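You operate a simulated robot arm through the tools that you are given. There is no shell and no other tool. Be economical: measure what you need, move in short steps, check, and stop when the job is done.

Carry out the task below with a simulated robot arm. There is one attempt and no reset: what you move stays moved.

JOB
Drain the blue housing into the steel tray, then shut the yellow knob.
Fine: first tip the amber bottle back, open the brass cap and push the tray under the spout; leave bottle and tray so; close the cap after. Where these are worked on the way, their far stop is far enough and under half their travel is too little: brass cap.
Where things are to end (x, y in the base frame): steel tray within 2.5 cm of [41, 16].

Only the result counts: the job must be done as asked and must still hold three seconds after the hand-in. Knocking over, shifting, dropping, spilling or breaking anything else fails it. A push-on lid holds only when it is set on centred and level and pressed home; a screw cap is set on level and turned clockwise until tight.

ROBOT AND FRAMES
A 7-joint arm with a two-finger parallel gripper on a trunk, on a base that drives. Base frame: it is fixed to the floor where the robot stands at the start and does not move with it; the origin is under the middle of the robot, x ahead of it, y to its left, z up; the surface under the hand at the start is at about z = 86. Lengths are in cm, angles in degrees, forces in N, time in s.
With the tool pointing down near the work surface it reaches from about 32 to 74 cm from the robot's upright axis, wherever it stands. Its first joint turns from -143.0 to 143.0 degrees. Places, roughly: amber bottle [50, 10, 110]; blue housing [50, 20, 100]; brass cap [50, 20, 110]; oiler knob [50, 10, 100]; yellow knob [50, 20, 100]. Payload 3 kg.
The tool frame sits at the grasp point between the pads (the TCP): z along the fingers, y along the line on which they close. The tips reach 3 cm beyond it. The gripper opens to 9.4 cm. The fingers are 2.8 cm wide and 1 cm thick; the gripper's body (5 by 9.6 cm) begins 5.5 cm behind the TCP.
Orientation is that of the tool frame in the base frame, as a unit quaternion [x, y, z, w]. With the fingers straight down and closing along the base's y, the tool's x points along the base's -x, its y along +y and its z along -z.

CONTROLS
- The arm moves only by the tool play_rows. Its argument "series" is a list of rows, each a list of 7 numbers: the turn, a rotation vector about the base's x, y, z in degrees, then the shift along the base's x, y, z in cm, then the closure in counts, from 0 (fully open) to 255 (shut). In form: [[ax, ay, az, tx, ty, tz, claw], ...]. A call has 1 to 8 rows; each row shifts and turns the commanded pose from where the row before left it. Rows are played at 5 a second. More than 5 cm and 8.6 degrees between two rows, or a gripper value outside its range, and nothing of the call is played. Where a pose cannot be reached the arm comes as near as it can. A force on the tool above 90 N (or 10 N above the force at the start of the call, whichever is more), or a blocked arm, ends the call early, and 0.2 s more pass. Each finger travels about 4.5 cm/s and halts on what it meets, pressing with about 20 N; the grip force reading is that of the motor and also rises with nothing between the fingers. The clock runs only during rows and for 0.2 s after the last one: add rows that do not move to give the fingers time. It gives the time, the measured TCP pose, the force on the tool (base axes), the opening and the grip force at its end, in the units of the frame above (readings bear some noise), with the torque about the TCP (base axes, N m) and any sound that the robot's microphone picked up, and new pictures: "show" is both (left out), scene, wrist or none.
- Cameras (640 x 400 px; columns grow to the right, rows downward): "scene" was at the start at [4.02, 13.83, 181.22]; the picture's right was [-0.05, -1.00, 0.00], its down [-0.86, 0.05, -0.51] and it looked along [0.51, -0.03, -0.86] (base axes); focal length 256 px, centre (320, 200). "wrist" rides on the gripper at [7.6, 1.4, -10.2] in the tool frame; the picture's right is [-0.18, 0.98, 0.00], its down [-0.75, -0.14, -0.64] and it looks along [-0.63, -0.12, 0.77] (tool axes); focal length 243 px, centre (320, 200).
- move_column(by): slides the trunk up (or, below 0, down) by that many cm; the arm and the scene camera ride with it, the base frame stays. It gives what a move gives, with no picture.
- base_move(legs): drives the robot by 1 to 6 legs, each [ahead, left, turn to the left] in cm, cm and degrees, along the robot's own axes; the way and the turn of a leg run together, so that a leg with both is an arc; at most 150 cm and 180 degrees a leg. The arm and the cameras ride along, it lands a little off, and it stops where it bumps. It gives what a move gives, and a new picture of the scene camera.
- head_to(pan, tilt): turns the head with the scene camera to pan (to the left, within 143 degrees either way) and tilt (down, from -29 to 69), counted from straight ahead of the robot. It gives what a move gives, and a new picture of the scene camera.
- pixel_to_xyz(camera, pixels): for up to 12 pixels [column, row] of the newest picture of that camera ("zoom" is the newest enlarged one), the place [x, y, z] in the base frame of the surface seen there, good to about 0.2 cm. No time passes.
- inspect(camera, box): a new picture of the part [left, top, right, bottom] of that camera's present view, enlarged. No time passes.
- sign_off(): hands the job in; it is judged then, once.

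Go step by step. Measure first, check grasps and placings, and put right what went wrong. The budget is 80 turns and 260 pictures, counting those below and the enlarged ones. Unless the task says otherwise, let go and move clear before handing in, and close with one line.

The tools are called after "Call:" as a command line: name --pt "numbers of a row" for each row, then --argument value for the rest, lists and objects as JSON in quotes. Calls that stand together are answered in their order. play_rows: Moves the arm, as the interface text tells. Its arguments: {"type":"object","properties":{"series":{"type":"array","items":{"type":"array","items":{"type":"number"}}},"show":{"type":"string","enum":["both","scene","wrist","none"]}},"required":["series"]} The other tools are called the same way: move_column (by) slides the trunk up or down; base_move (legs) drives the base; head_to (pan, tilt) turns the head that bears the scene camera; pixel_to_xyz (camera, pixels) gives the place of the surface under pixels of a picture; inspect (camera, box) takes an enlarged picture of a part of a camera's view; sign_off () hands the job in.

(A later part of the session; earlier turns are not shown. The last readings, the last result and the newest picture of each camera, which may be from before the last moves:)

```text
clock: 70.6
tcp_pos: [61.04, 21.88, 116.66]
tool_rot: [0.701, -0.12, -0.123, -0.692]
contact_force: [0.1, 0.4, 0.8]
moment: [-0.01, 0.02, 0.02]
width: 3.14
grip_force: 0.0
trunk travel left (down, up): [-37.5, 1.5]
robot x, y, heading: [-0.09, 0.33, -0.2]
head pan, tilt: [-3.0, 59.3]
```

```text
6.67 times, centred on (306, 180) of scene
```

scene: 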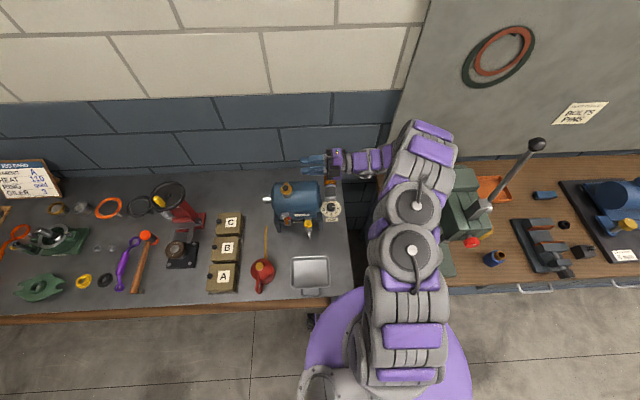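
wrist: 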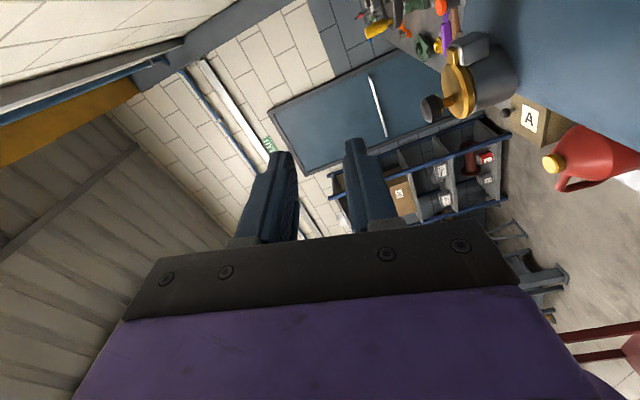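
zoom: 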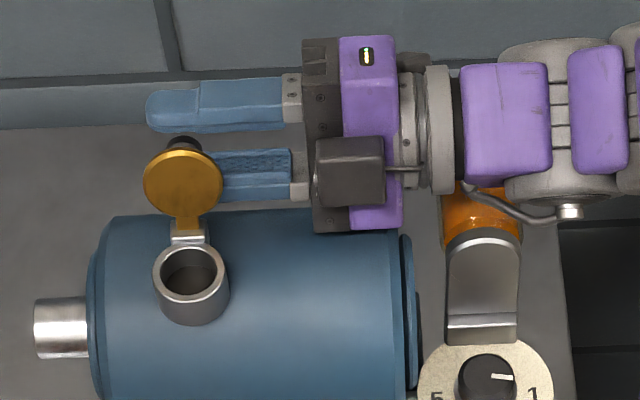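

The lid stands open by itself with zero tool force. Withdrawing slowly along −y.

Call:
play_rows --pt "0 0 0 0 0 0 150" --pt "0 0 0 0 -2 0 150" --pt "0 0 0 0 -3 0 150" --pt "0 0 0 0 -3 0 150" --pt "0 0 0 0 0 0 150" --show "none"

Call:
inspect --camera "scene" --box '[266, 150, 346, 210]'

```text
clock: 71.8
tcp_pos: [60.93, 14.09, 116.78]
tool_rot: [0.701, -0.121, -0.121, -0.692]
contact_force: [-0.1, -0.6, 0.1]
moment: [-0.02, 0.02, 0.0]
width: 3.85
grip_force: 0.1
trunk travel left (down, up): [-37.5, 1.5]
robot x, y, heading: [0.15, 0.25, -0.2]
head pan, tilt: [-3.0, 59.3]
```

```text
6.67 times, centred on (306, 180) of scene
```

zoom: 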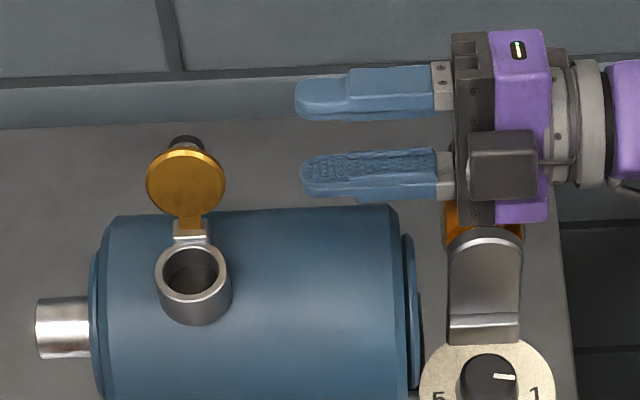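

The cap stays open (knob behind it at zoom (185,145)). Now I return the hand to fingers-down by reversing the same path, then lower the trunk for the tray.

Call:
play_rows --pt "0 0 0 0 -1 4 150" --pt "0 -8 0 -2 0 4 150" --pt "0 -8 0 -2.5 0 4 150" --pt "0 -8 0 -3 0 0 150" --pt "0 -8 0 -3 0 0 150" --pt "0 -8 0 -3 0 0 150" --pt "0 -8 0 -1 0 0 150" --pt "0 -8 0 0 0 0 150" --show "none"

Call:
play_rows --pt "0 -8 0 0 0 0 150" --pt "0 -8 0 0 0 0 150" --pt "0 -8 0 0 0 0 150" --pt "0 -8 0 0 0 0 150" --pt "0 -8 0 0 0 0 150" --pt "0 -8 0 0 0 0 150" --pt "0 -6 0 0 0 0 150" --pt "0 0 0 0 0 0 150" --show "none"

Call:
play_rows --pt "-8 0 0 0 0 0 150" --pt "-8 0 0 0 0 0 150" --pt "-8 0 0 0 0 0 150" --pt "-8 0 0 0 0 0 150" --pt "-8 0 0 0 -1 0 150" --pt "-8 0 0 0 -1 0 150" --pt "-8 0 0 0 -1 0 150" --pt "-8 0 0 0 -1 0 150" --show "none"

Call:
play_rows --pt "-8 0 0 0 -1 0 150" --pt "-8 0 0 0 -1 0 150" --pt "-8 0 0 0 -1 0 150" --pt "-2 0 0 0 0 0 150" --pt "0 0 8 0 0 0 150" --pt "0 0 8 0 0 0 150" --pt "0 0 8 0 0 0 150" --pt "0 0 8 0 0 0 150" --show "none"

Call:
play_rows --pt "0 0 8 -1 0 0 150" --pt "0 0 8 -1 0 0 150" --pt "0 0 8 -1 0 0 150" --pt "0 0 8 -1 0 0 150" --pt "0 0 8 -1 0 0 150" --pt "0 0 8 -1 0 0 150" --pt "0 0 8 -1 0 0 150" --pt "0 0 2 -1 0 0 150" --show "scene"

```text
clock: 73.6
tcp_pos: [46.48, 12.89, 128.61]
tool_rot: [0.676, 0.218, 0.222, -0.668]
contact_force: [-0.5, -0.1, 0.1]
moment: [0.0, 0.02, 0.03]
width: 3.86
grip_force: 0.0
trunk travel left (down, up): [-37.5, 1.5]
robot x, y, heading: [-0.17, -0.07, -0.2]
head pan, tilt: [-3.0, 59.3]
```

```text
clock: 75.4
tcp_pos: [46.3, 13.03, 128.69]
tool_rot: [0.501, 0.499, 0.504, -0.496]
contact_force: [0.7, -0.4, 0.7]
moment: [0.02, 0.01, 0.01]
width: 3.86
grip_force: 0.0
trunk travel left (down, up): [-37.5, 1.5]
robot x, y, heading: [0.08, -0.04, 0.2]
head pan, tilt: [-3.0, 59.3]
```

```text
clock: 77.2
tcp_pos: [46.39, 9.33, 128.48]
tool_rot: [0.689, 0.69, 0.161, -0.154]
contact_force: [-0.6, 0.2, 0.7]
moment: [0.0, -0.01, -0.01]
width: 3.89
grip_force: 0.0
trunk travel left (down, up): [-37.5, 1.5]
robot x, y, heading: [0.29, 0.08, 0.0]
head pan, tilt: [-3.0, 59.3]
```

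```text
clock: 79.0
tcp_pos: [46.42, 6.24, 128.72]
tool_rot: [0.481, 0.876, 0.005, 0.002]
contact_force: [0.1, 0.0, 0.4]
moment: [0.0, 0.02, -0.02]
width: 3.9
grip_force: 0.1
trunk travel left (down, up): [-37.5, 1.5]
robot x, y, heading: [0.08, 0.43, 0.0]
head pan, tilt: [-3.0, 59.3]
```

```text
clock: 80.8
tcp_pos: [38.28, 6.06, 128.67]
tool_rot: [-0.003, 1.0, 0.005, 0.0]
contact_force: [0.2, -0.3, 0.9]
moment: [0.04, -0.01, -0.02]
width: 3.86
grip_force: 0.1
trunk travel left (down, up): [-37.5, 1.5]
robot x, y, heading: [0.05, 0.31, 0.2]
head pan, tilt: [-3.0, 59.3]
```

scene: 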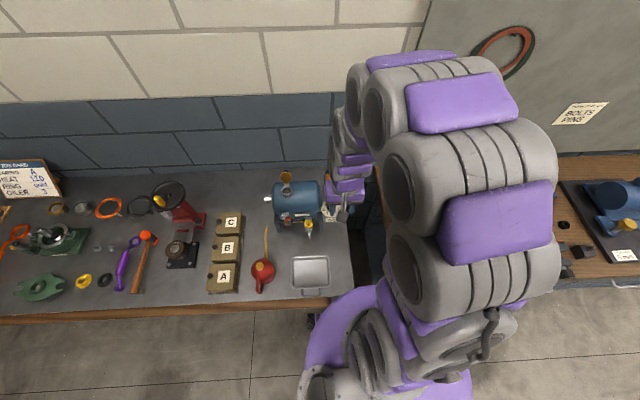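

Hand is fingers-down again. Lower the trunk and measure the tray, spout and knob.

Call:
move_column --by -12

Call:
inspect --camera "scene" --box '[270, 195, 350, 300]'

Call:
pixel_to_xyz --camera "zoom" --pixels '[[200, 220], [310, 220], [410, 220], [200, 280], [410, 280], [300, 335], [300, 280], [300, 60], [300, 30]]'

```text
clock: 82.3
tcp_pos: [38.38, 6.06, 116.69]
tool_rot: [-0.002, 1.0, 0.005, -0.001]
contact_force: [0.2, 0.1, 0.3]
moment: [-0.01, 0.02, 0.02]
width: 3.87
grip_force: 0.1
trunk travel left (down, up): [-25.5, 13.5]
robot x, y, heading: [0.1, 0.18, -0.0]
head pan, tilt: [-3.0, 59.3]
```

```text
3.81 times, centred on (310, 248) of scene
```

zoom: 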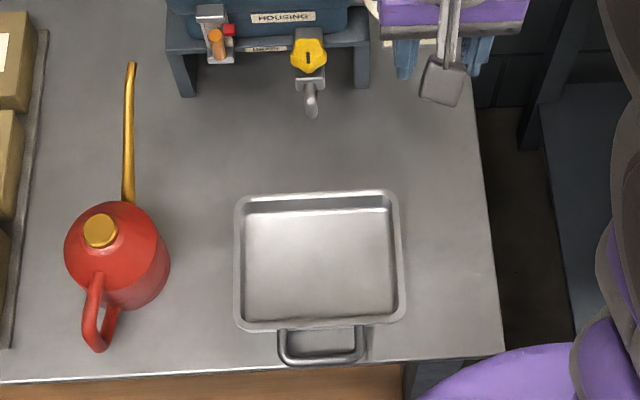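

```text
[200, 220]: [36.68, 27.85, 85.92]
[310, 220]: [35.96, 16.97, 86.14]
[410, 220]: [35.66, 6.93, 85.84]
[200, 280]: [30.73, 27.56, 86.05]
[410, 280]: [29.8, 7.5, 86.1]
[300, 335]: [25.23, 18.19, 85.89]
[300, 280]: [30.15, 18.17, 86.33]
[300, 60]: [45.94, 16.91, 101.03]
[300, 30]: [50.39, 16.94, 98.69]
```

Now the tray edges exactly.

Call:
pixel_to_xyz --camera "zoom" --pixels '[[241, 240], [239, 290], [399, 240], [402, 290], [320, 193], [320, 323], [311, 112], [309, 95], [320, 360], [246, 240], [236, 260]]'

Call:
inspect --camera "scene" --box '[296, 195, 324, 230]'

```text
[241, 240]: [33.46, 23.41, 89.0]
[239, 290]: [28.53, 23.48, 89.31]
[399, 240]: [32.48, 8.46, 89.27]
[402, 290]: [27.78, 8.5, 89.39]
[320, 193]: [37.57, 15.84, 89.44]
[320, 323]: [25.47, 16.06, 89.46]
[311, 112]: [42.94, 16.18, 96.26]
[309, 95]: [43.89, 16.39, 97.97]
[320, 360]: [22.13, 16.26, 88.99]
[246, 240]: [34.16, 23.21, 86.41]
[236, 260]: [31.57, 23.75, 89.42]
```

```text
11.43 times, centred on (310, 212) of scene
```

zoom: 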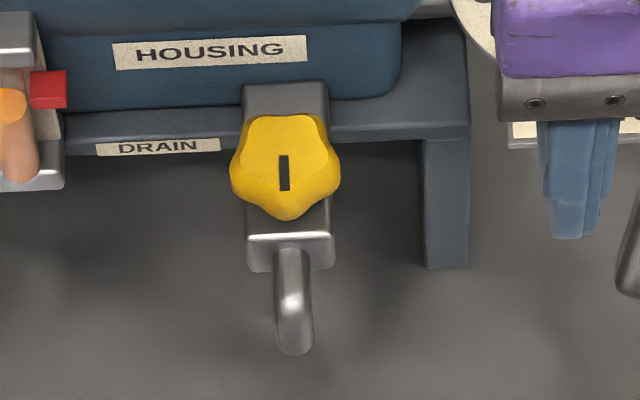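

Tray spans x 25.3–37.8, y 8.2–23.7 (centre 31.5, 16.0), rim z 89.4; it needs +9.5 in x. I'll grip its left wall at (31, 23.5) and check the stand leg's clearance.

Call:
pixel_to_xyz --camera "zoom" --pixels '[[440, 260], [440, 200], [440, 150], [300, 350], [290, 240], [290, 215]]'

Call:
play_rows --pt "0 0 0 -2 4 -1 140" --pt "0 0 0 -2 4 -1 140" --pt "0 0 0 -2 4 -1 140" --pt "0 0 0 -1.4 4 -1 140" --pt "0 0 0 0 1.4 -4 140" --pt "0 0 0 0 0 -4.7 140" --pt "0 0 0 0 0 -4.7 140" --pt "0 0 0 0 0 -4 140"

Call:
inspect --camera "wrist" --box '[200, 80, 440, 240]'

```text
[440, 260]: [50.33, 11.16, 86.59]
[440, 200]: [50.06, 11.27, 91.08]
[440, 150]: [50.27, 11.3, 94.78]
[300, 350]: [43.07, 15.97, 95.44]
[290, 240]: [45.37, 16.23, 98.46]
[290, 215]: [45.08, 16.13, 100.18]
```

```text
clock: 84.1
tcp_pos: [30.81, 23.35, 95.25]
tool_rot: [-0.002, 1.0, 0.005, 0.0]
contact_force: [0.4, -0.3, 0.3]
moment: [0.01, 0.01, -0.03]
width: 4.24
grip_force: 0.0
trunk travel left (down, up): [-25.5, 13.5]
robot x, y, heading: [0.11, 0.4, -0.1]
head pan, tilt: [-3.0, 59.3]
```

scene: 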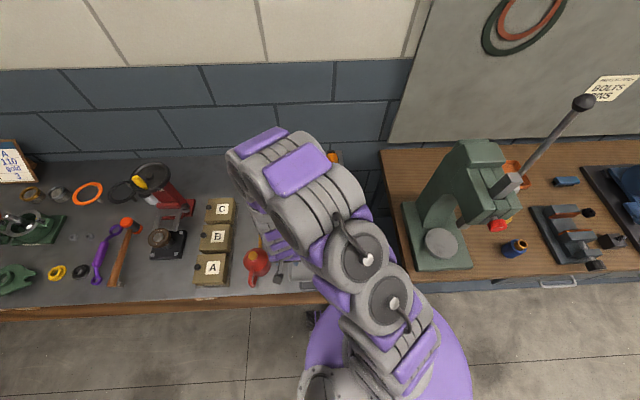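
wrist: 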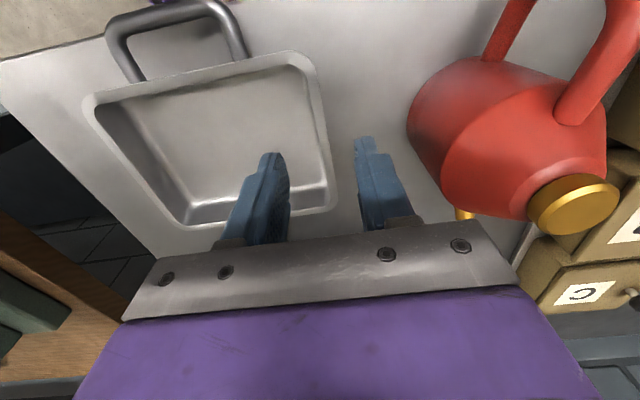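

```text
2.50 times, centred on (320, 160) of wrist
```

zoom: 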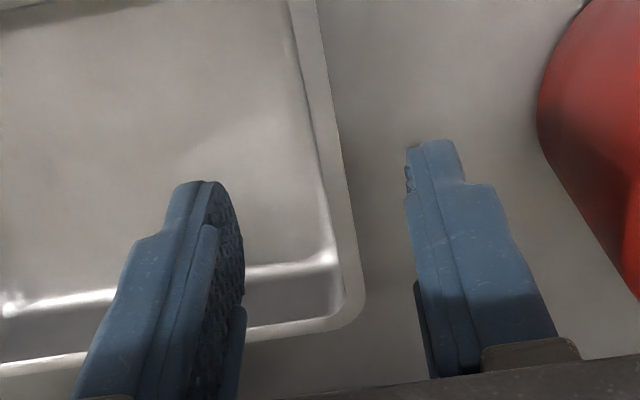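

The wall lies between the fingers. Descend to z≈90.5 and close.

Call:
play_rows --pt "0 0 0 0 0 -2.5 140" --pt "0 0 0 0 0 -2.2 140" --pt "0 0 0 0 0 0 255" --pt "0 0 0 0 0 0 255" --pt "0 0 0 0 0 0 255" --show "wrist"

```text
clock: 85.3
tcp_pos: [30.92, 23.47, 90.61]
tool_rot: [-0.002, 1.0, 0.005, 0.0]
contact_force: [0.0, 0.4, 0.0]
moment: [-0.27, -0.18, -0.06]
width: 0.29
grip_force: 19.9
trunk travel left (down, up): [-25.5, 13.5]
robot x, y, heading: [-0.45, -0.25, -0.1]
head pan, tilt: [-3.0, 59.3]
```

wrist: 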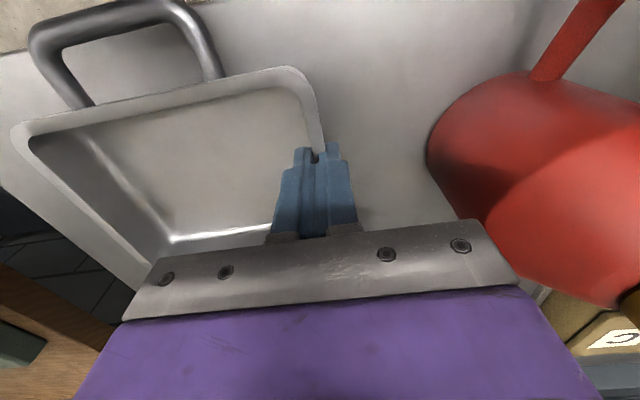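

Wall gripped (0.29 cm). Sliding the tray +9.5 cm in x.

Call:
play_rows --pt "0 0 0 1.6 0 0 255" --pt "0 0 0 1.6 0 0 255" --pt "0 0 0 1.6 0 0 255" --pt "0 0 0 1.6 0 0 255" --pt "0 0 0 1.6 0 0 255" --pt "0 0 0 1.5 0 0 255" --pt "0 0 0 0 0 0 255" --show "both"

Call:
inspect --camera "scene" --box '[270, 160, 350, 300]'

```text
clock: 86.9
tcp_pos: [40.18, 23.39, 90.58]
tool_rot: [-0.003, 1.0, 0.006, 0.001]
contact_force: [-2.7, 0.0, 9.7]
moment: [-0.29, -0.11, -0.08]
width: 0.26
grip_force: 19.8
trunk travel left (down, up): [-25.5, 13.5]
robot x, y, heading: [-0.03, -0.45, 0.4]
head pan, tilt: [-3.0, 59.3]
```

scene: 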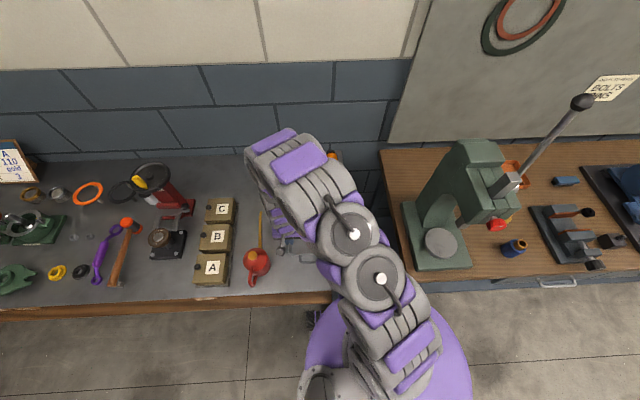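
wrist: 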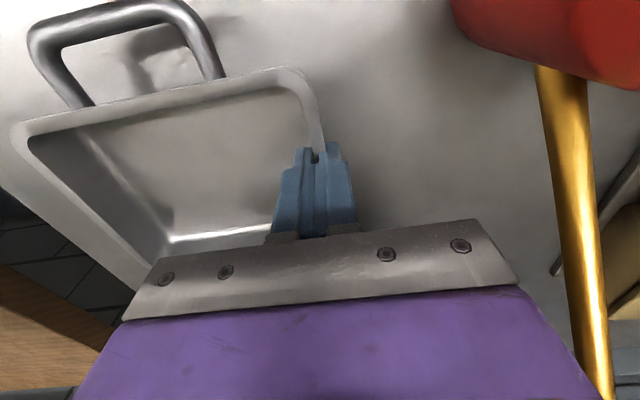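

```text
2.86 times, centred on (310, 230) of scene
```

zoom: 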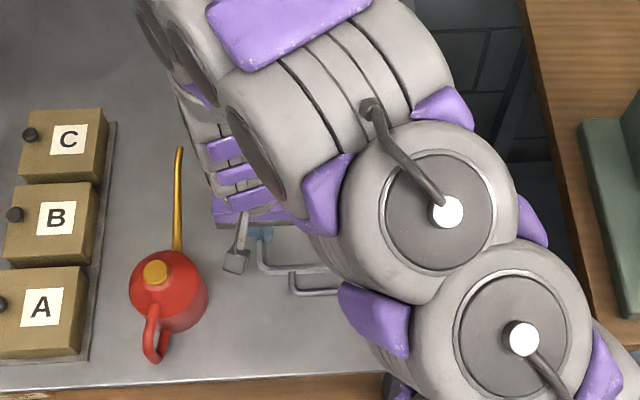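

The tray moved with the grip. Releasing, rising, and pulling back to check it.

Call:
play_rows --pt "0 0 0 0 0 0 170" --pt "0 0 0 0 0 0 160" --pt "0 0 0 0 0 4 160" --pt "0 0 0 -2 0 4.5 160" --pt "0 0 0 -2 -2 4 160" --pt "0 0 0 -1 -4 2 160" --pt "0 0 0 0 -5 0 160" --pt "0 0 0 0 -5 0 160" --show "scene"

Call:
inspect --camera "scene" --box '[270, 160, 350, 300]'

```text
clock: 88.7
tcp_pos: [35.7, 7.29, 104.9]
tool_rot: [-0.003, 1.0, 0.006, 0.0]
contact_force: [0.0, -0.7, 0.0]
moment: [-0.01, -0.01, 0.02]
width: 3.5
grip_force: 0.2
trunk travel left (down, up): [-25.5, 13.5]
robot x, y, heading: [0.16, 0.41, 0.1]
head pan, tilt: [-3.0, 59.3]
```

scene: 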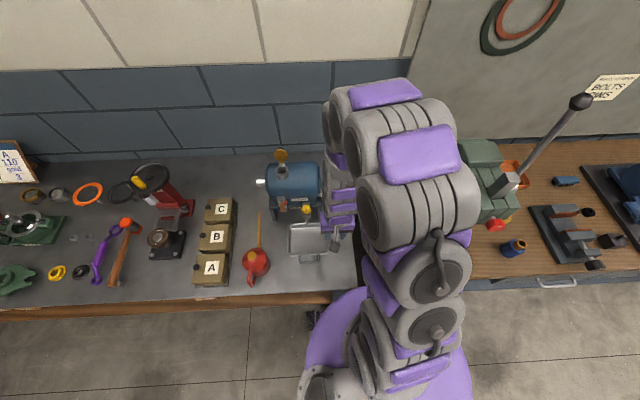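

```text
2.86 times, centred on (310, 230) of scene
```

zoom: 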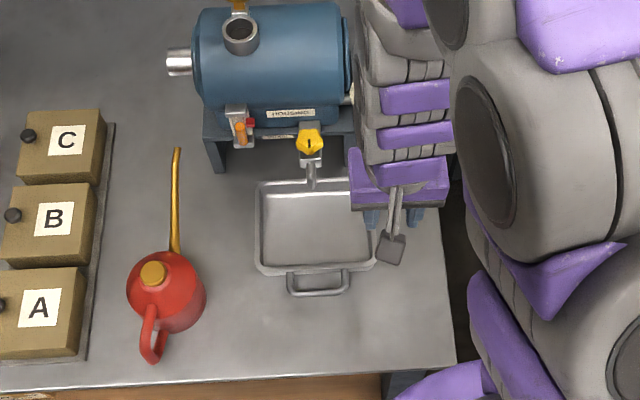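

Tray is under the spout and the cap remains open. Verify coordinates and measure the yellow knob.

Call:
pixel_to_xyz --camera "zoom" --pixels '[[320, 270], [257, 230], [275, 182], [257, 255]]'

Call:
inspect --camera "scene" --box '[290, 196, 322, 226]'

Call:
pixel_to_xyz --camera "zoom" --pixels '[[320, 120], [320, 90], [320, 160], [320, 200], [280, 160], [360, 160], [300, 140], [340, 140], [265, 180], [375, 180]]'

```text
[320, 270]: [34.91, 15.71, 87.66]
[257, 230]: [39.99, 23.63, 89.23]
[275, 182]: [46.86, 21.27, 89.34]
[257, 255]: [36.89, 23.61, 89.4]
```

```text
13.33 times, centred on (306, 211) of scene
```

zoom: 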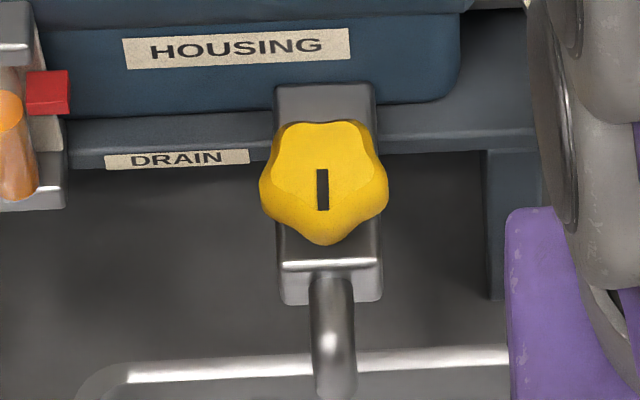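

```text
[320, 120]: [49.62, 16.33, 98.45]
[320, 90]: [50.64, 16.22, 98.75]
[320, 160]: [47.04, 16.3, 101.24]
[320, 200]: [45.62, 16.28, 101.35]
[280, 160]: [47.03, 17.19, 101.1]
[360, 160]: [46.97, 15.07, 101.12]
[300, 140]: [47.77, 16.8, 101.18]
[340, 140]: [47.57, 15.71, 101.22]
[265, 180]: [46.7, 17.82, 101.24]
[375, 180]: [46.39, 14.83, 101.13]
```

Tray centre ≈(41, 16). Knob centre ≈(46.4, 16.25), top z 101.2, Ø≈3.5. I'll go above it, pre-rotated −32°, to turn it counter-clockwise.

Call:
play_rows --pt "0 0 0 0 0 4 110" --pt "0 0 -8 2 3 1 110" --pt "0 0 -8 3 3 0 110" --pt "0 0 -8 3 2.96 0 110" --pt "0 0 -8 2.7 0 0 110" --pt "0 0 0 0 0 -2 110" --pt "0 0 0 0 0 0 110" --show "both"

Call:
inspect --camera "wrist" --box '[200, 60, 440, 240]'

Call:
inspect --camera "scene" --box '[270, 170, 350, 230]'

```text
clock: 90.3
tcp_pos: [45.99, 16.37, 107.91]
tool_rot: [0.274, 0.962, 0.004, 0.002]
contact_force: [0.7, -0.2, 0.0]
moment: [-0.02, 0.0, 0.01]
width: 5.36
grip_force: 0.1
trunk travel left (down, up): [-25.5, 13.5]
robot x, y, heading: [-0.28, 0.28, 0.0]
head pan, tilt: [-3.0, 59.3]
```

scene: 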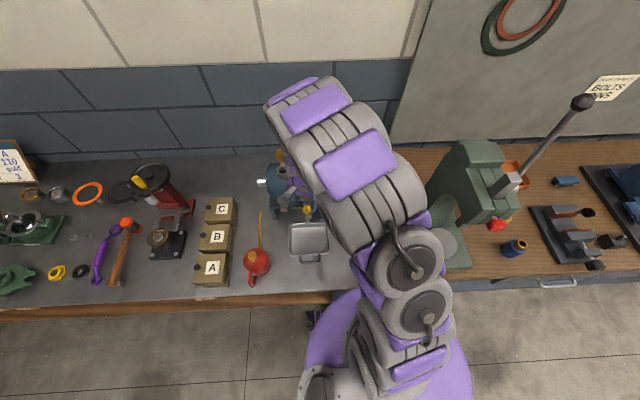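
wrist: 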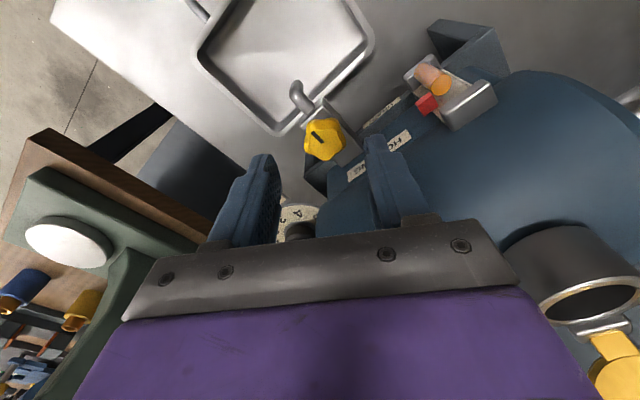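

```text
2.22 times, centred on (320, 150) of wrist
```

zoom: 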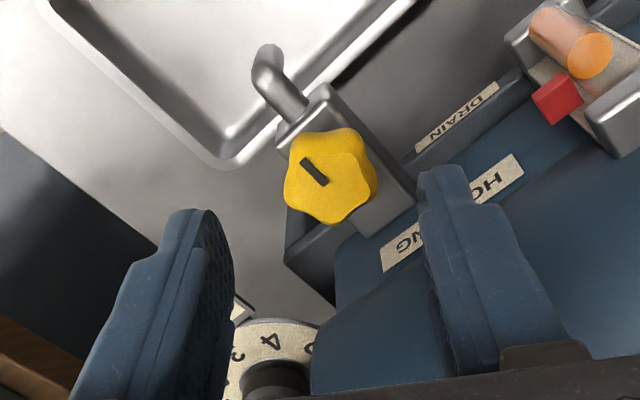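

```text
6.67 times, centred on (310, 200) of scene
```

zoom: 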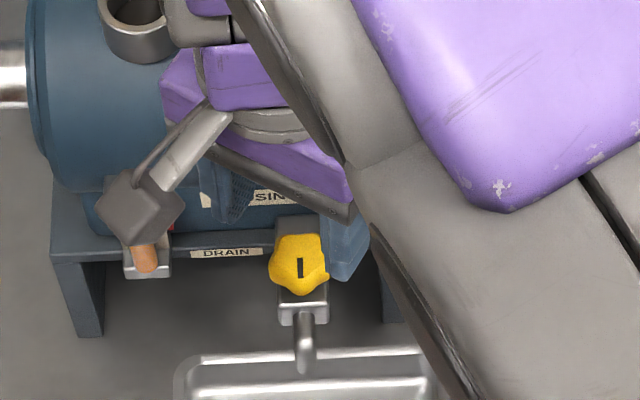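

Clearance to the housing is tight at −32°, so I reduce to −24°, narrow the opening, descend to z≈103.1 and grip.

Call:
play_rows --pt "0 0 8 0.3 -0.1 0 132" --pt "0 0 0 0 0 -2.4 132" --pt "0 0 0 0 0 -2.4 132" --pt "0 0 0 0 0 0 255" --pt "0 0 0 0 0 0 255" --pt "0 0 0 0 0 0 255" --show "none"

Call:
inspect --camera "scene" --box '[270, 170, 350, 230]'

```text
clock: 91.7
tcp_pos: [46.54, 16.33, 103.16]
tool_rot: [0.205, 0.979, 0.006, 0.001]
contact_force: [-0.2, 1.6, -4.5]
moment: [-0.29, 0.08, 0.03]
width: 3.15
grip_force: 44.8
trunk travel left (down, up): [-25.5, 13.5]
robot x, y, heading: [-0.02, 0.31, -0.0]
head pan, tilt: [-3.0, 59.3]
```

```text
6.67 times, centred on (310, 200) of scene
```

zoom: 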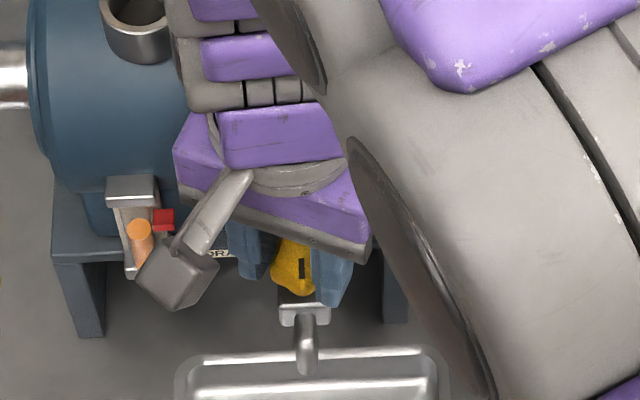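

Knob gripped (3.15 cm). Turning counter-clockwise (+z) 48°.

Call:
play_rows --pt "0 0 8 0 0 0 255" --pt "0 0 8 0 0 0 255" --pt "0 0 8 0 0 0 255" --pt "0 0 8 0 0 0 255" --pt "0 0 8 0 0 0 255" --pt "0 0 8 0 0 0 255" --show "none"

Call:
inspect --camera "scene" --box '[270, 170, 350, 270]'

```text
clock: 93.1
tcp_pos: [46.47, 15.72, 103.08]
tool_rot: [-0.209, 0.978, 0.007, -0.003]
contact_force: [-1.0, -24.4, -30.3]
moment: [-1.14, 0.22, -0.14]
width: 3.15
grip_force: 44.6
trunk travel left (down, up): [-25.5, 13.5]
robot x, y, heading: [-0.25, 0.11, 0.0]
head pan, tilt: [-3.0, 59.3]
```

```text
4.00 times, centred on (310, 220) of scene
```

zoom: 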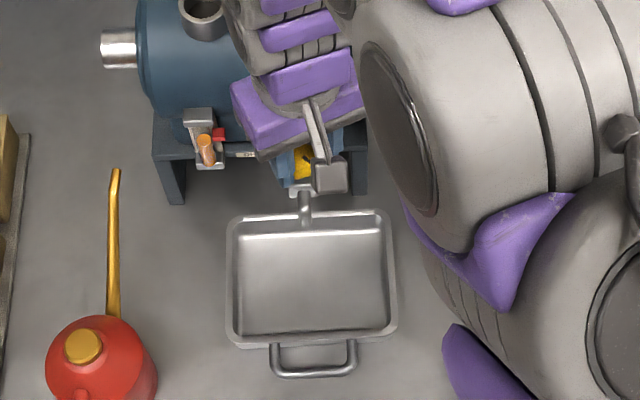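

It turned easily, with some side load (−24 N y). Look close for flow.

Call:
inspect --camera "scene" --box '[295, 195, 335, 235]'

Call:
inspect --camera "wrist" --box '[220, 0, 480, 240]'

```text
10.00 times, centred on (315, 215) of scene
```

zoom: 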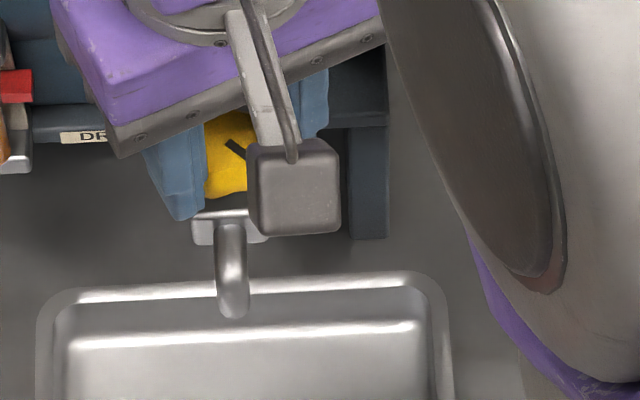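

```text
1.67 times, centred on (350, 120) of wrist
```

zoom: 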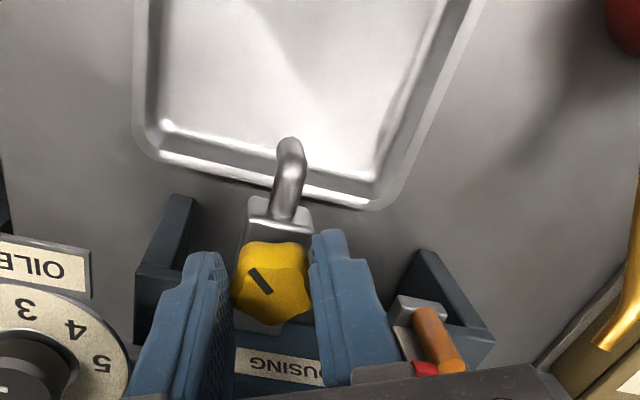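

Pointer has turned ~50°, no flow yet. Ratcheting: release, rotate back 48°, regrip and turn again.

Call:
play_rows --pt "0 0 0 0 0 0 132" --pt "0 0 0 0 0.2 0.3 132" --pt "0 0 -8 0 0 0 132" --pt "0 0 -8 0 0 0 132" --pt "0 0 -8 0 0 0 132" --pt "0 0 -8 0 0 0 132" --pt "0 0 -8 0 0 0 132" --pt "0 0 -8 0 0 0 132" --show "none"

Call:
inspect --camera "wrist" --box '[220, 0, 480, 240]'

```text
clock: 94.9
tcp_pos: [46.48, 16.42, 103.54]
tool_rot: [0.208, 0.978, 0.005, 0.0]
contact_force: [-0.3, 0.7, 0.3]
moment: [0.0, -0.04, -0.02]
width: 4.52
grip_force: 0.0
trunk travel left (down, up): [-25.5, 13.5]
robot x, y, heading: [0.29, 0.36, -0.1]
head pan, tilt: [-3.0, 59.3]
```

```text
1.67 times, centred on (350, 120) of wrist
```

zoom: 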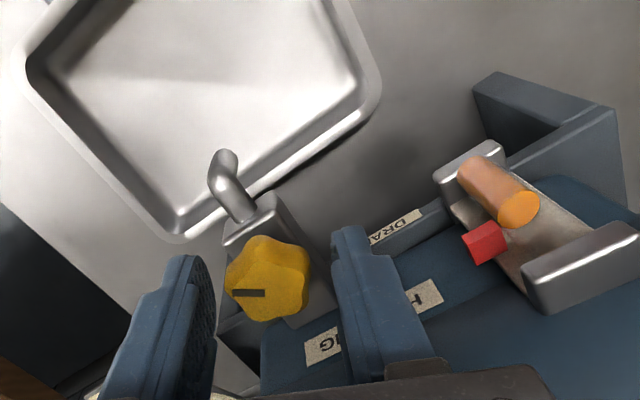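

Pointer kept its turn. Regrip and turn another 48°.

Call:
play_rows --pt "0 0 0 0 0 -0.3 255" --pt "0 0 0 0 0 0 255" --pt "0 0 8 0 0 0 255" --pt "0 0 8 0 0 0 255" --pt "0 0 8 0 0 0 255" --pt "0 0 8 0 0 0 255" --pt "0 0 8 0 0 0 255" --pt "0 0 8 0 0 0 255" --show "none"

Call:
inspect --camera "wrist" --box '[220, 0, 480, 240]'

Call:
inspect --camera "scene" --box '[285, 195, 335, 255]'

```text
clock: 96.7
tcp_pos: [46.67, 15.85, 103.21]
tool_rot: [-0.21, 0.978, 0.008, 0.0]
contact_force: [-3.8, -39.4, -7.7]
moment: [-0.96, -0.79, -0.17]
width: 3.12
grip_force: 45.4
trunk travel left (down, up): [-25.5, 13.5]
robot x, y, heading: [0.25, -0.11, 0.0]
head pan, tilt: [-3.0, 59.3]
```

```text
1.67 times, centred on (350, 120) of wrist
```

zoom: 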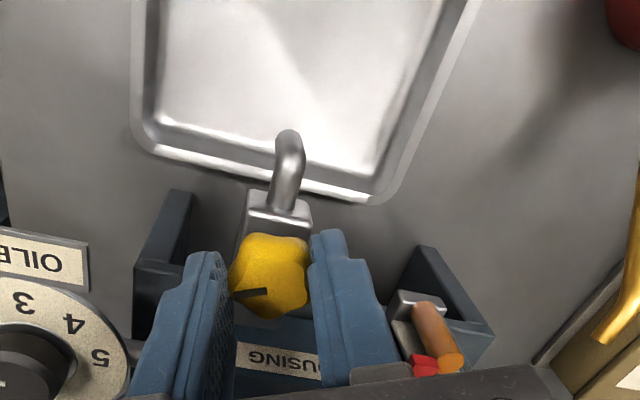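

```text
6.67 times, centred on (310, 225) of scene
```

zoom: 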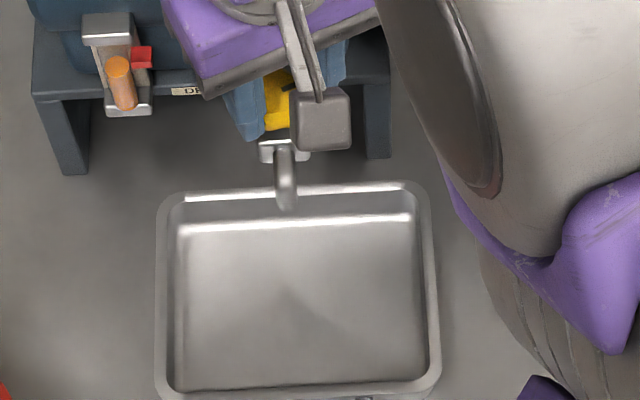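

Pointer now ~95° with still no flow and no stop. Two more ratchet strokes in one go.

Call:
play_rows --pt "0 0 0 0 0 0 132" --pt "0 0 0 0.1 0.2 0.3 132" --pt "0 0 -8 0 0 0 132" --pt "0 0 -8 0 0 0 132" --pt "0 0 -8 0 0 0 132" --pt "0 0 -8 0 0 0 132" --pt "0 0 -8 0 0 0 132" --pt "0 0 -8 0 0 0 132" --show "none"

Call:
play_rows --pt "0 0 0 0 0 -0.3 255" --pt "0 0 0 0 0 0 255" --pt "0 0 8 0 -0.08 0 255" --pt "0 0 8 0 -0.08 0 255" --pt "0 0 8 0 -0.08 0 255" --pt "0 0 8 0 -0.08 0 255" --pt "0 0 8 0 -0.08 0 255" --pt "0 0 8 0 -0.08 0 255" --show "none"

Call:
inspect --camera "wrist" --box '[220, 0, 480, 240]'

Call:
inspect --camera "scene" --box '[285, 195, 335, 255]'

```text
clock: 98.5
tcp_pos: [46.42, 16.83, 103.51]
tool_rot: [0.206, 0.978, 0.005, 0.002]
contact_force: [0.2, -0.1, 0.0]
moment: [0.0, 0.0, 0.0]
width: 4.57
grip_force: 0.1
trunk travel left (down, up): [-25.5, 13.5]
robot x, y, heading: [-0.48, 0.19, -0.2]
head pan, tilt: [-3.0, 59.3]
```

```text
clock: 100.3
tcp_pos: [46.36, 15.84, 103.22]
tool_rot: [-0.211, 0.977, 0.008, -0.001]
contact_force: [-13.9, -22.5, 0.5]
moment: [-1.15, 0.89, -0.14]
width: 3.18
grip_force: 44.7
trunk travel left (down, up): [-25.5, 13.5]
robot x, y, heading: [-0.09, 0.13, 0.1]
head pan, tilt: [-3.0, 59.3]
```

```text
1.67 times, centred on (350, 120) of wrist
```

zoom: 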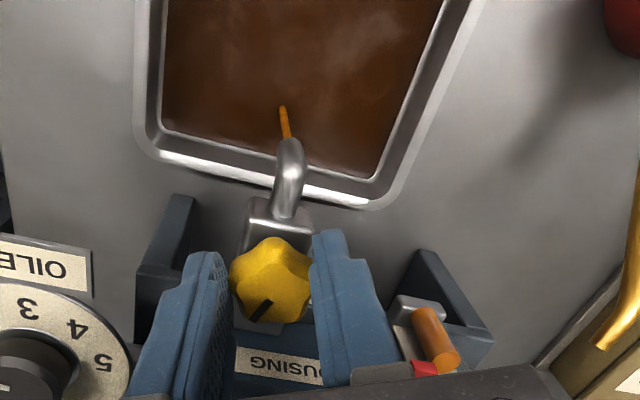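

```text
6.67 times, centred on (310, 225) of scene
```

zoom: 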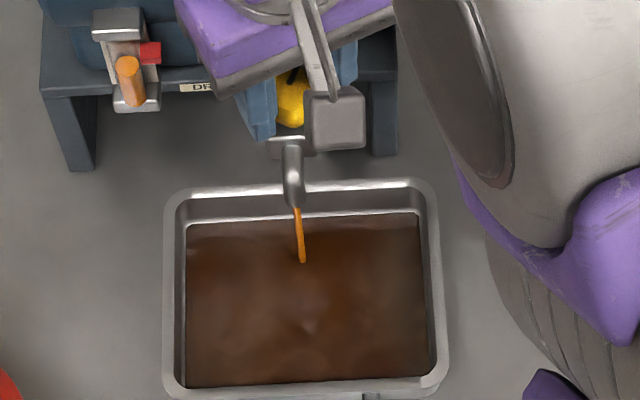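

It's draining into the tray (stream at zoom (300,230)). Holding and waiting.

Call:
play_rows --pt "0 0 0 0 0 0 255" --pt "0 0 0 0 0 0 255" --pt "0 0 0 0 0 0 255" --pt "0 0 0 0 0 0 255" --pt "0 0 0 0 0 0 255" --pt "0 0 0 0 0 0 255" --pt "0 0 0 0 0 0 255" --pt "0 0 0 0 0 0 255" --show "none"

Call:
inspect --camera "scene" --box '[285, 195, 335, 255]'

Call:
play_rows --pt "0 0 0 0 0 0 255" --pt "0 0 0 0 0 0 255" --pt "0 0 0 0 0 0 255" --pt "0 0 0 0 0 0 255" --pt "0 0 0 0 0 0 255" --pt "0 0 0 0 0 0 255" --pt "0 0 0 0 0 0 255" --pt "0 0 0 0 0 0 255" --show "none"

Call:
inspect --camera "scene" --box '[285, 195, 335, 255]'

```text
clock: 102.1
tcp_pos: [46.79, 15.81, 103.34]
tool_rot: [-0.209, 0.978, 0.007, -0.001]
contact_force: [10.3, -25.9, 7.6]
moment: [-0.59, -1.3, -0.14]
width: 3.12
grip_force: 44.8
trunk travel left (down, up): [-25.5, 13.5]
robot x, y, heading: [-0.35, 0.14, 0.1]
head pan, tilt: [-3.0, 59.3]
```

```text
6.67 times, centred on (310, 225) of scene
```

zoom: 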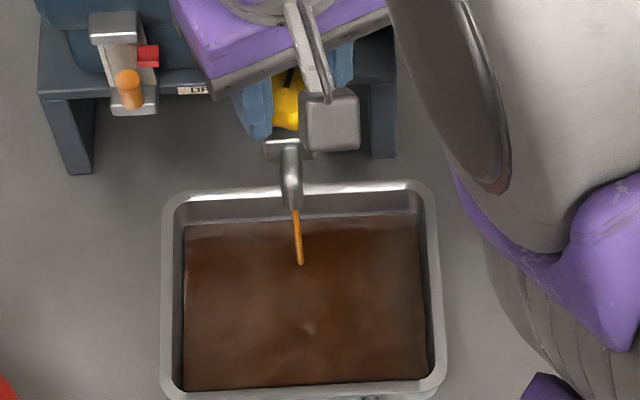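

```text
clock: 103.9
tcp_pos: [46.6, 15.84, 103.31]
tool_rot: [-0.21, 0.978, 0.007, 0.0]
contact_force: [20.2, -24.6, 21.7]
moment: [-0.88, -0.99, -0.15]
width: 3.12
grip_force: 44.9
trunk travel left (down, up): [-25.5, 13.5]
robot x, y, heading: [-0.12, 0.27, 0.2]
head pan, tilt: [-3.0, 59.3]
```

```text
6.67 times, centred on (310, 225) of scene
```

zoom: 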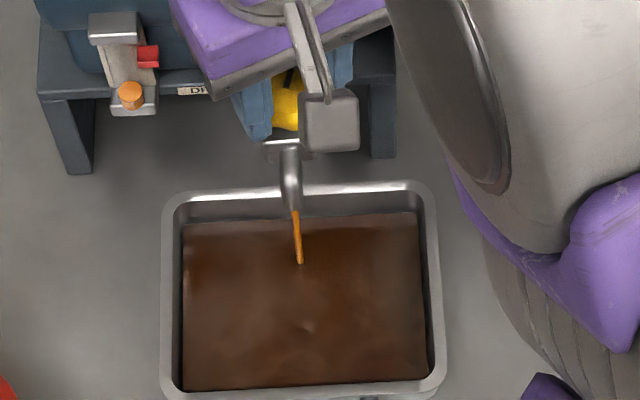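

The sight glass is dropping steadily. Waiting until the stream stops.

Call:
play_rows --pt "0 0 0 0 0 0 255" --pt "0 0 0 0 0 0 255" --pt "0 0 0 0 0 0 255" --pt "0 0 0 0 0 0 255" --pt "0 0 0 0 0 0 255" --pt "0 0 0 0 0 0 255" --pt "0 0 0 0 0 0 255" --pt "0 0 0 0 0 0 255" --show "none"

Call:
play_rows --pt "0 0 0 0 0 0 255" --pt "0 0 0 0 0 0 255" --pt "0 0 0 0 0 0 255" --pt "0 0 0 0 0 0 255" --pt "0 0 0 0 0 0 255" --pt "0 0 0 0 0 0 255" --pt "0 0 0 0 0 0 255" --pt "0 0 0 0 0 0 255" --show "none"

Call:
inspect --camera "scene" --box '[285, 195, 335, 255]'

Call:
play_rows --pt "0 0 0 0 0 0 255" --pt "0 0 0 0 0 0 255" --pt "0 0 0 0 0 0 255" --pt "0 0 0 0 0 0 255" --pt "0 0 0 0 0 0 255" --pt "0 0 0 0 0 0 255" --pt "0 0 0 0 0 0 255" --pt "0 0 0 0 0 0 255" --show "none"

Call:
inspect --camera "scene" --box '[285, 195, 335, 255]'

```text
clock: 105.7
tcp_pos: [46.56, 15.89, 103.37]
tool_rot: [-0.21, 0.978, 0.006, -0.001]
contact_force: [25.3, -23.5, 27.1]
moment: [-0.85, -1.22, -0.18]
width: 3.1
grip_force: 45.4
trunk travel left (down, up): [-25.5, 13.5]
robot x, y, heading: [0.02, 0.01, -0.0]
head pan, tilt: [-3.0, 59.3]
```

```text
clock: 107.5
tcp_pos: [46.68, 15.77, 103.21]
tool_rot: [-0.21, 0.978, 0.006, -0.002]
contact_force: [27.1, -24.0, 28.0]
moment: [-0.93, -1.12, -0.21]
width: 3.1
grip_force: 45.6
trunk travel left (down, up): [-25.5, 13.5]
robot x, y, heading: [0.06, -0.21, -0.1]
head pan, tilt: [-3.0, 59.3]
```

```text
6.67 times, centred on (310, 225) of scene
```

zoom: 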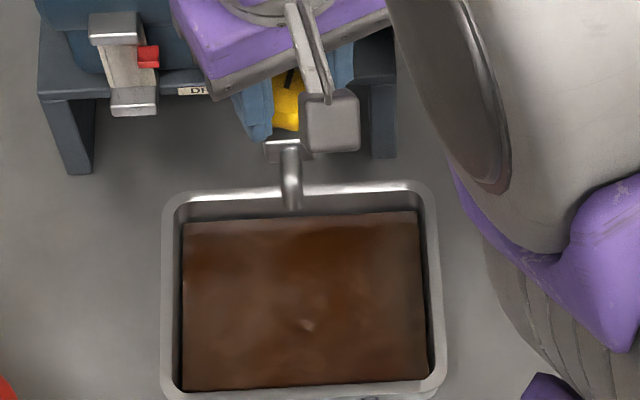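

```text
clock: 109.3
tcp_pos: [46.56, 15.68, 103.2]
tool_rot: [-0.21, 0.978, 0.007, -0.002]
contact_force: [27.1, -22.8, 27.2]
moment: [-0.91, -1.16, -0.18]
width: 3.12
grip_force: 44.3
trunk travel left (down, up): [-25.5, 13.5]
robot x, y, heading: [0.23, -0.07, -0.0]
head pan, tilt: [-3.0, 59.3]
```

```text
6.67 times, centred on (310, 225) of scene
```

zoom: 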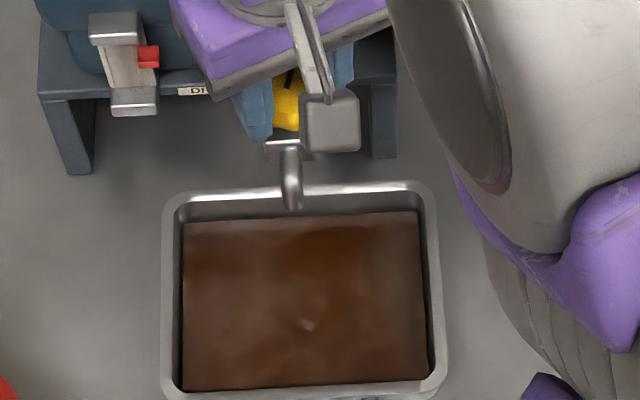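

The glass is empty and the stream has stopped. Now shut the knob: clockwise strokes back.

Call:
play_rows --pt "0 0 -8 0 0.08 0 255" --pt "0 0 -8 0 0.08 0 255" --pt "0 0 -8 0 0.08 0 255" --pt "0 0 -8 0 0.08 0 255" --pt "0 0 -8 0 0.08 0 255" --pt "0 0 -8 0 0.08 0 255" --pt "0 0 0 0 0 0 132" --pt "0 0 0 0 0 0.3 132" --show "none"

Call:
play_rows --pt "0 0 8 0 -0.08 0 132" --pt "0 0 8 0 -0.08 0 132" --pt "0 0 8 0 -0.08 0 132" --pt "0 0 8 0 -0.08 0 132" --pt "0 0 8 0 -0.08 0 132" --pt "0 0 8 0 -0.08 0 132" --pt "0 0 0 0 0 -0.3 132" --pt "0 0 0 0 0 0 255" --show "none"

Call:
inspect --camera "wrist" --box '[220, 0, 480, 240]'

Call:
play_rows --pt "0 0 0 0 0 0 255" --pt "0 0 -8 0 0.08 0 255" --pt "0 0 -8 0 0.08 0 255" --pt "0 0 -8 0 0.08 0 255" --pt "0 0 -8 0 0.08 0 255" --pt "0 0 -8 0 0.08 0 255" --pt "0 0 -8 0 0.08 0 255" --show "none"

Call:
inspect --camera "wrist" --box '[220, 0, 480, 240]'

```text
clock: 111.1
tcp_pos: [46.53, 16.46, 103.52]
tool_rot: [0.206, 0.979, 0.006, -0.001]
contact_force: [0.0, -0.3, -0.1]
moment: [-0.02, 0.0, 0.0]
width: 4.52
grip_force: 0.0
trunk travel left (down, up): [-25.5, 13.5]
robot x, y, heading: [0.19, 0.12, -0.1]
head pan, tilt: [-3.0, 59.3]
```

```text
clock: 112.9
tcp_pos: [46.61, 15.88, 103.17]
tool_rot: [-0.211, 0.977, 0.006, -0.001]
contact_force: [4.8, -3.4, -4.0]
moment: [-0.3, -0.05, -0.02]
width: 3.15
grip_force: 20.0
trunk travel left (down, up): [-25.5, 13.5]
robot x, y, heading: [0.31, -0.06, 0.1]
head pan, tilt: [-3.0, 59.3]
```

```text
1.67 times, centred on (350, 120) of wrist
```

zoom: 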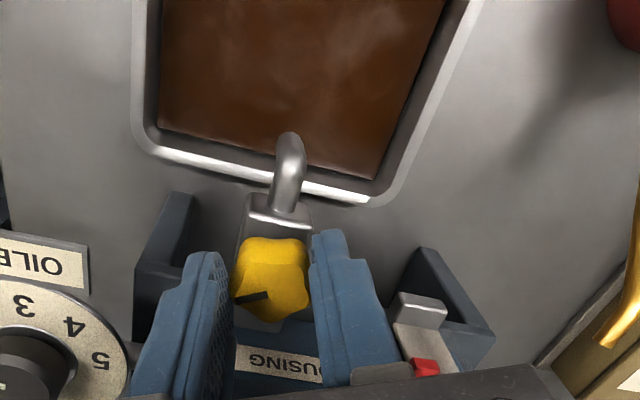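

```text
clock: 114.5
tcp_pos: [46.55, 16.35, 103.19]
tool_rot: [0.208, 0.978, 0.006, 0.0]
contact_force: [4.2, -25.7, -11.1]
moment: [-0.8, -0.08, -0.12]
width: 3.09
grip_force: 45.2
trunk travel left (down, up): [-25.5, 13.5]
robot x, y, heading: [0.3, 0.01, 0.0]
head pan, tilt: [-3.0, 59.3]
```

```text
1.67 times, centred on (350, 120) of wrist
```

zoom: 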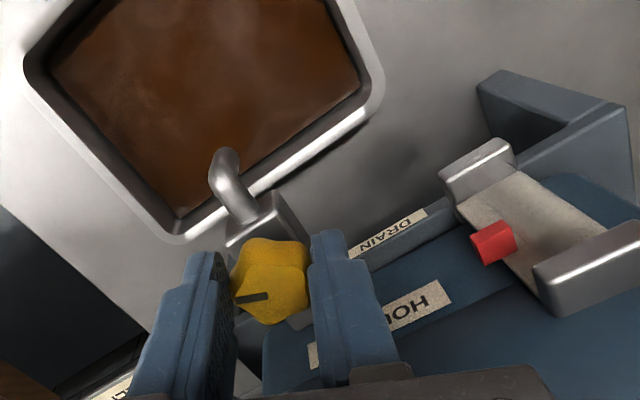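

Two strokes done; ~48° left. Third stroke, then a bit more to feel the closed stop.

Call:
play_rows --pt "0 0 0 0 0 0 132" --pt "0 0 0 0 0 0.3 132" --pt "0 0 8 0 -0.08 0 132" --pt "0 0 8 0 -0.08 0 132" --pt "0 0 8 0 -0.08 0 132" --pt "0 0 8 0 -0.08 0 132" --pt "0 0 8 0 -0.08 0 132" --pt "0 0 8 0 -0.08 -0.3 132" --show "none"

Call:
play_rows --pt "0 0 0 0 0 0 255" --pt "0 0 0 0 0 0 255" --pt "0 0 -8 0 0.08 0 255" --pt "0 0 -8 0 0.08 0 255" --pt "0 0 -8 0 0.08 0 255" --pt "0 0 -8 0 0.08 0 255" --pt "0 0 -8 0 0.08 0 255" --show "none"

Call:
play_rows --pt "0 0 -6 0 0.06 0 255" --pt "0 0 -5 0 0 0 255" --pt "0 0 -5 0 0 0 255" --show "none"

Call:
inspect --camera "wrist" --box '[220, 0, 480, 240]'

```text
clock: 116.3
tcp_pos: [46.71, 16.12, 103.13]
tool_rot: [-0.211, 0.977, 0.005, -0.002]
contact_force: [-0.3, 0.4, 0.6]
moment: [-0.03, 0.01, -0.02]
width: 4.54
grip_force: 0.1
trunk travel left (down, up): [-25.5, 13.5]
robot x, y, heading: [-0.18, 0.03, 0.3]
head pan, tilt: [-3.0, 59.3]
```

```text
clock: 117.9
tcp_pos: [46.5, 16.07, 103.28]
tool_rot: [0.138, 0.99, 0.005, -0.002]
contact_force: [3.6, -20.6, -20.1]
moment: [-0.49, 0.22, -0.1]
width: 3.12
grip_force: 45.0
trunk travel left (down, up): [-25.5, 13.5]
robot x, y, heading: [-0.02, 0.13, -0.1]
head pan, tilt: [-3.0, 59.3]
```

```text
clock: 118.7
tcp_pos: [46.56, 16.33, 103.09]
tool_rot: [0.274, 0.962, 0.006, 0.0]
contact_force: [0.9, -19.3, -23.4]
moment: [-0.59, 0.15, -0.07]
width: 3.13
grip_force: 45.3
trunk travel left (down, up): [-25.5, 13.5]
robot x, y, heading: [0.13, 0.05, 0.0]
head pan, tilt: [-3.0, 59.3]
```

```text
1.67 times, centred on (350, 120) of wrist
```

zoom: 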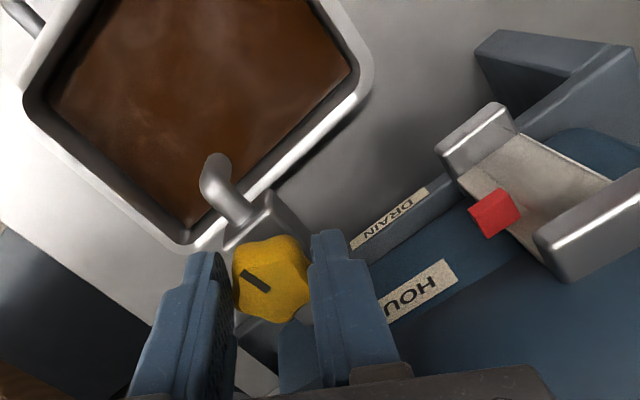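

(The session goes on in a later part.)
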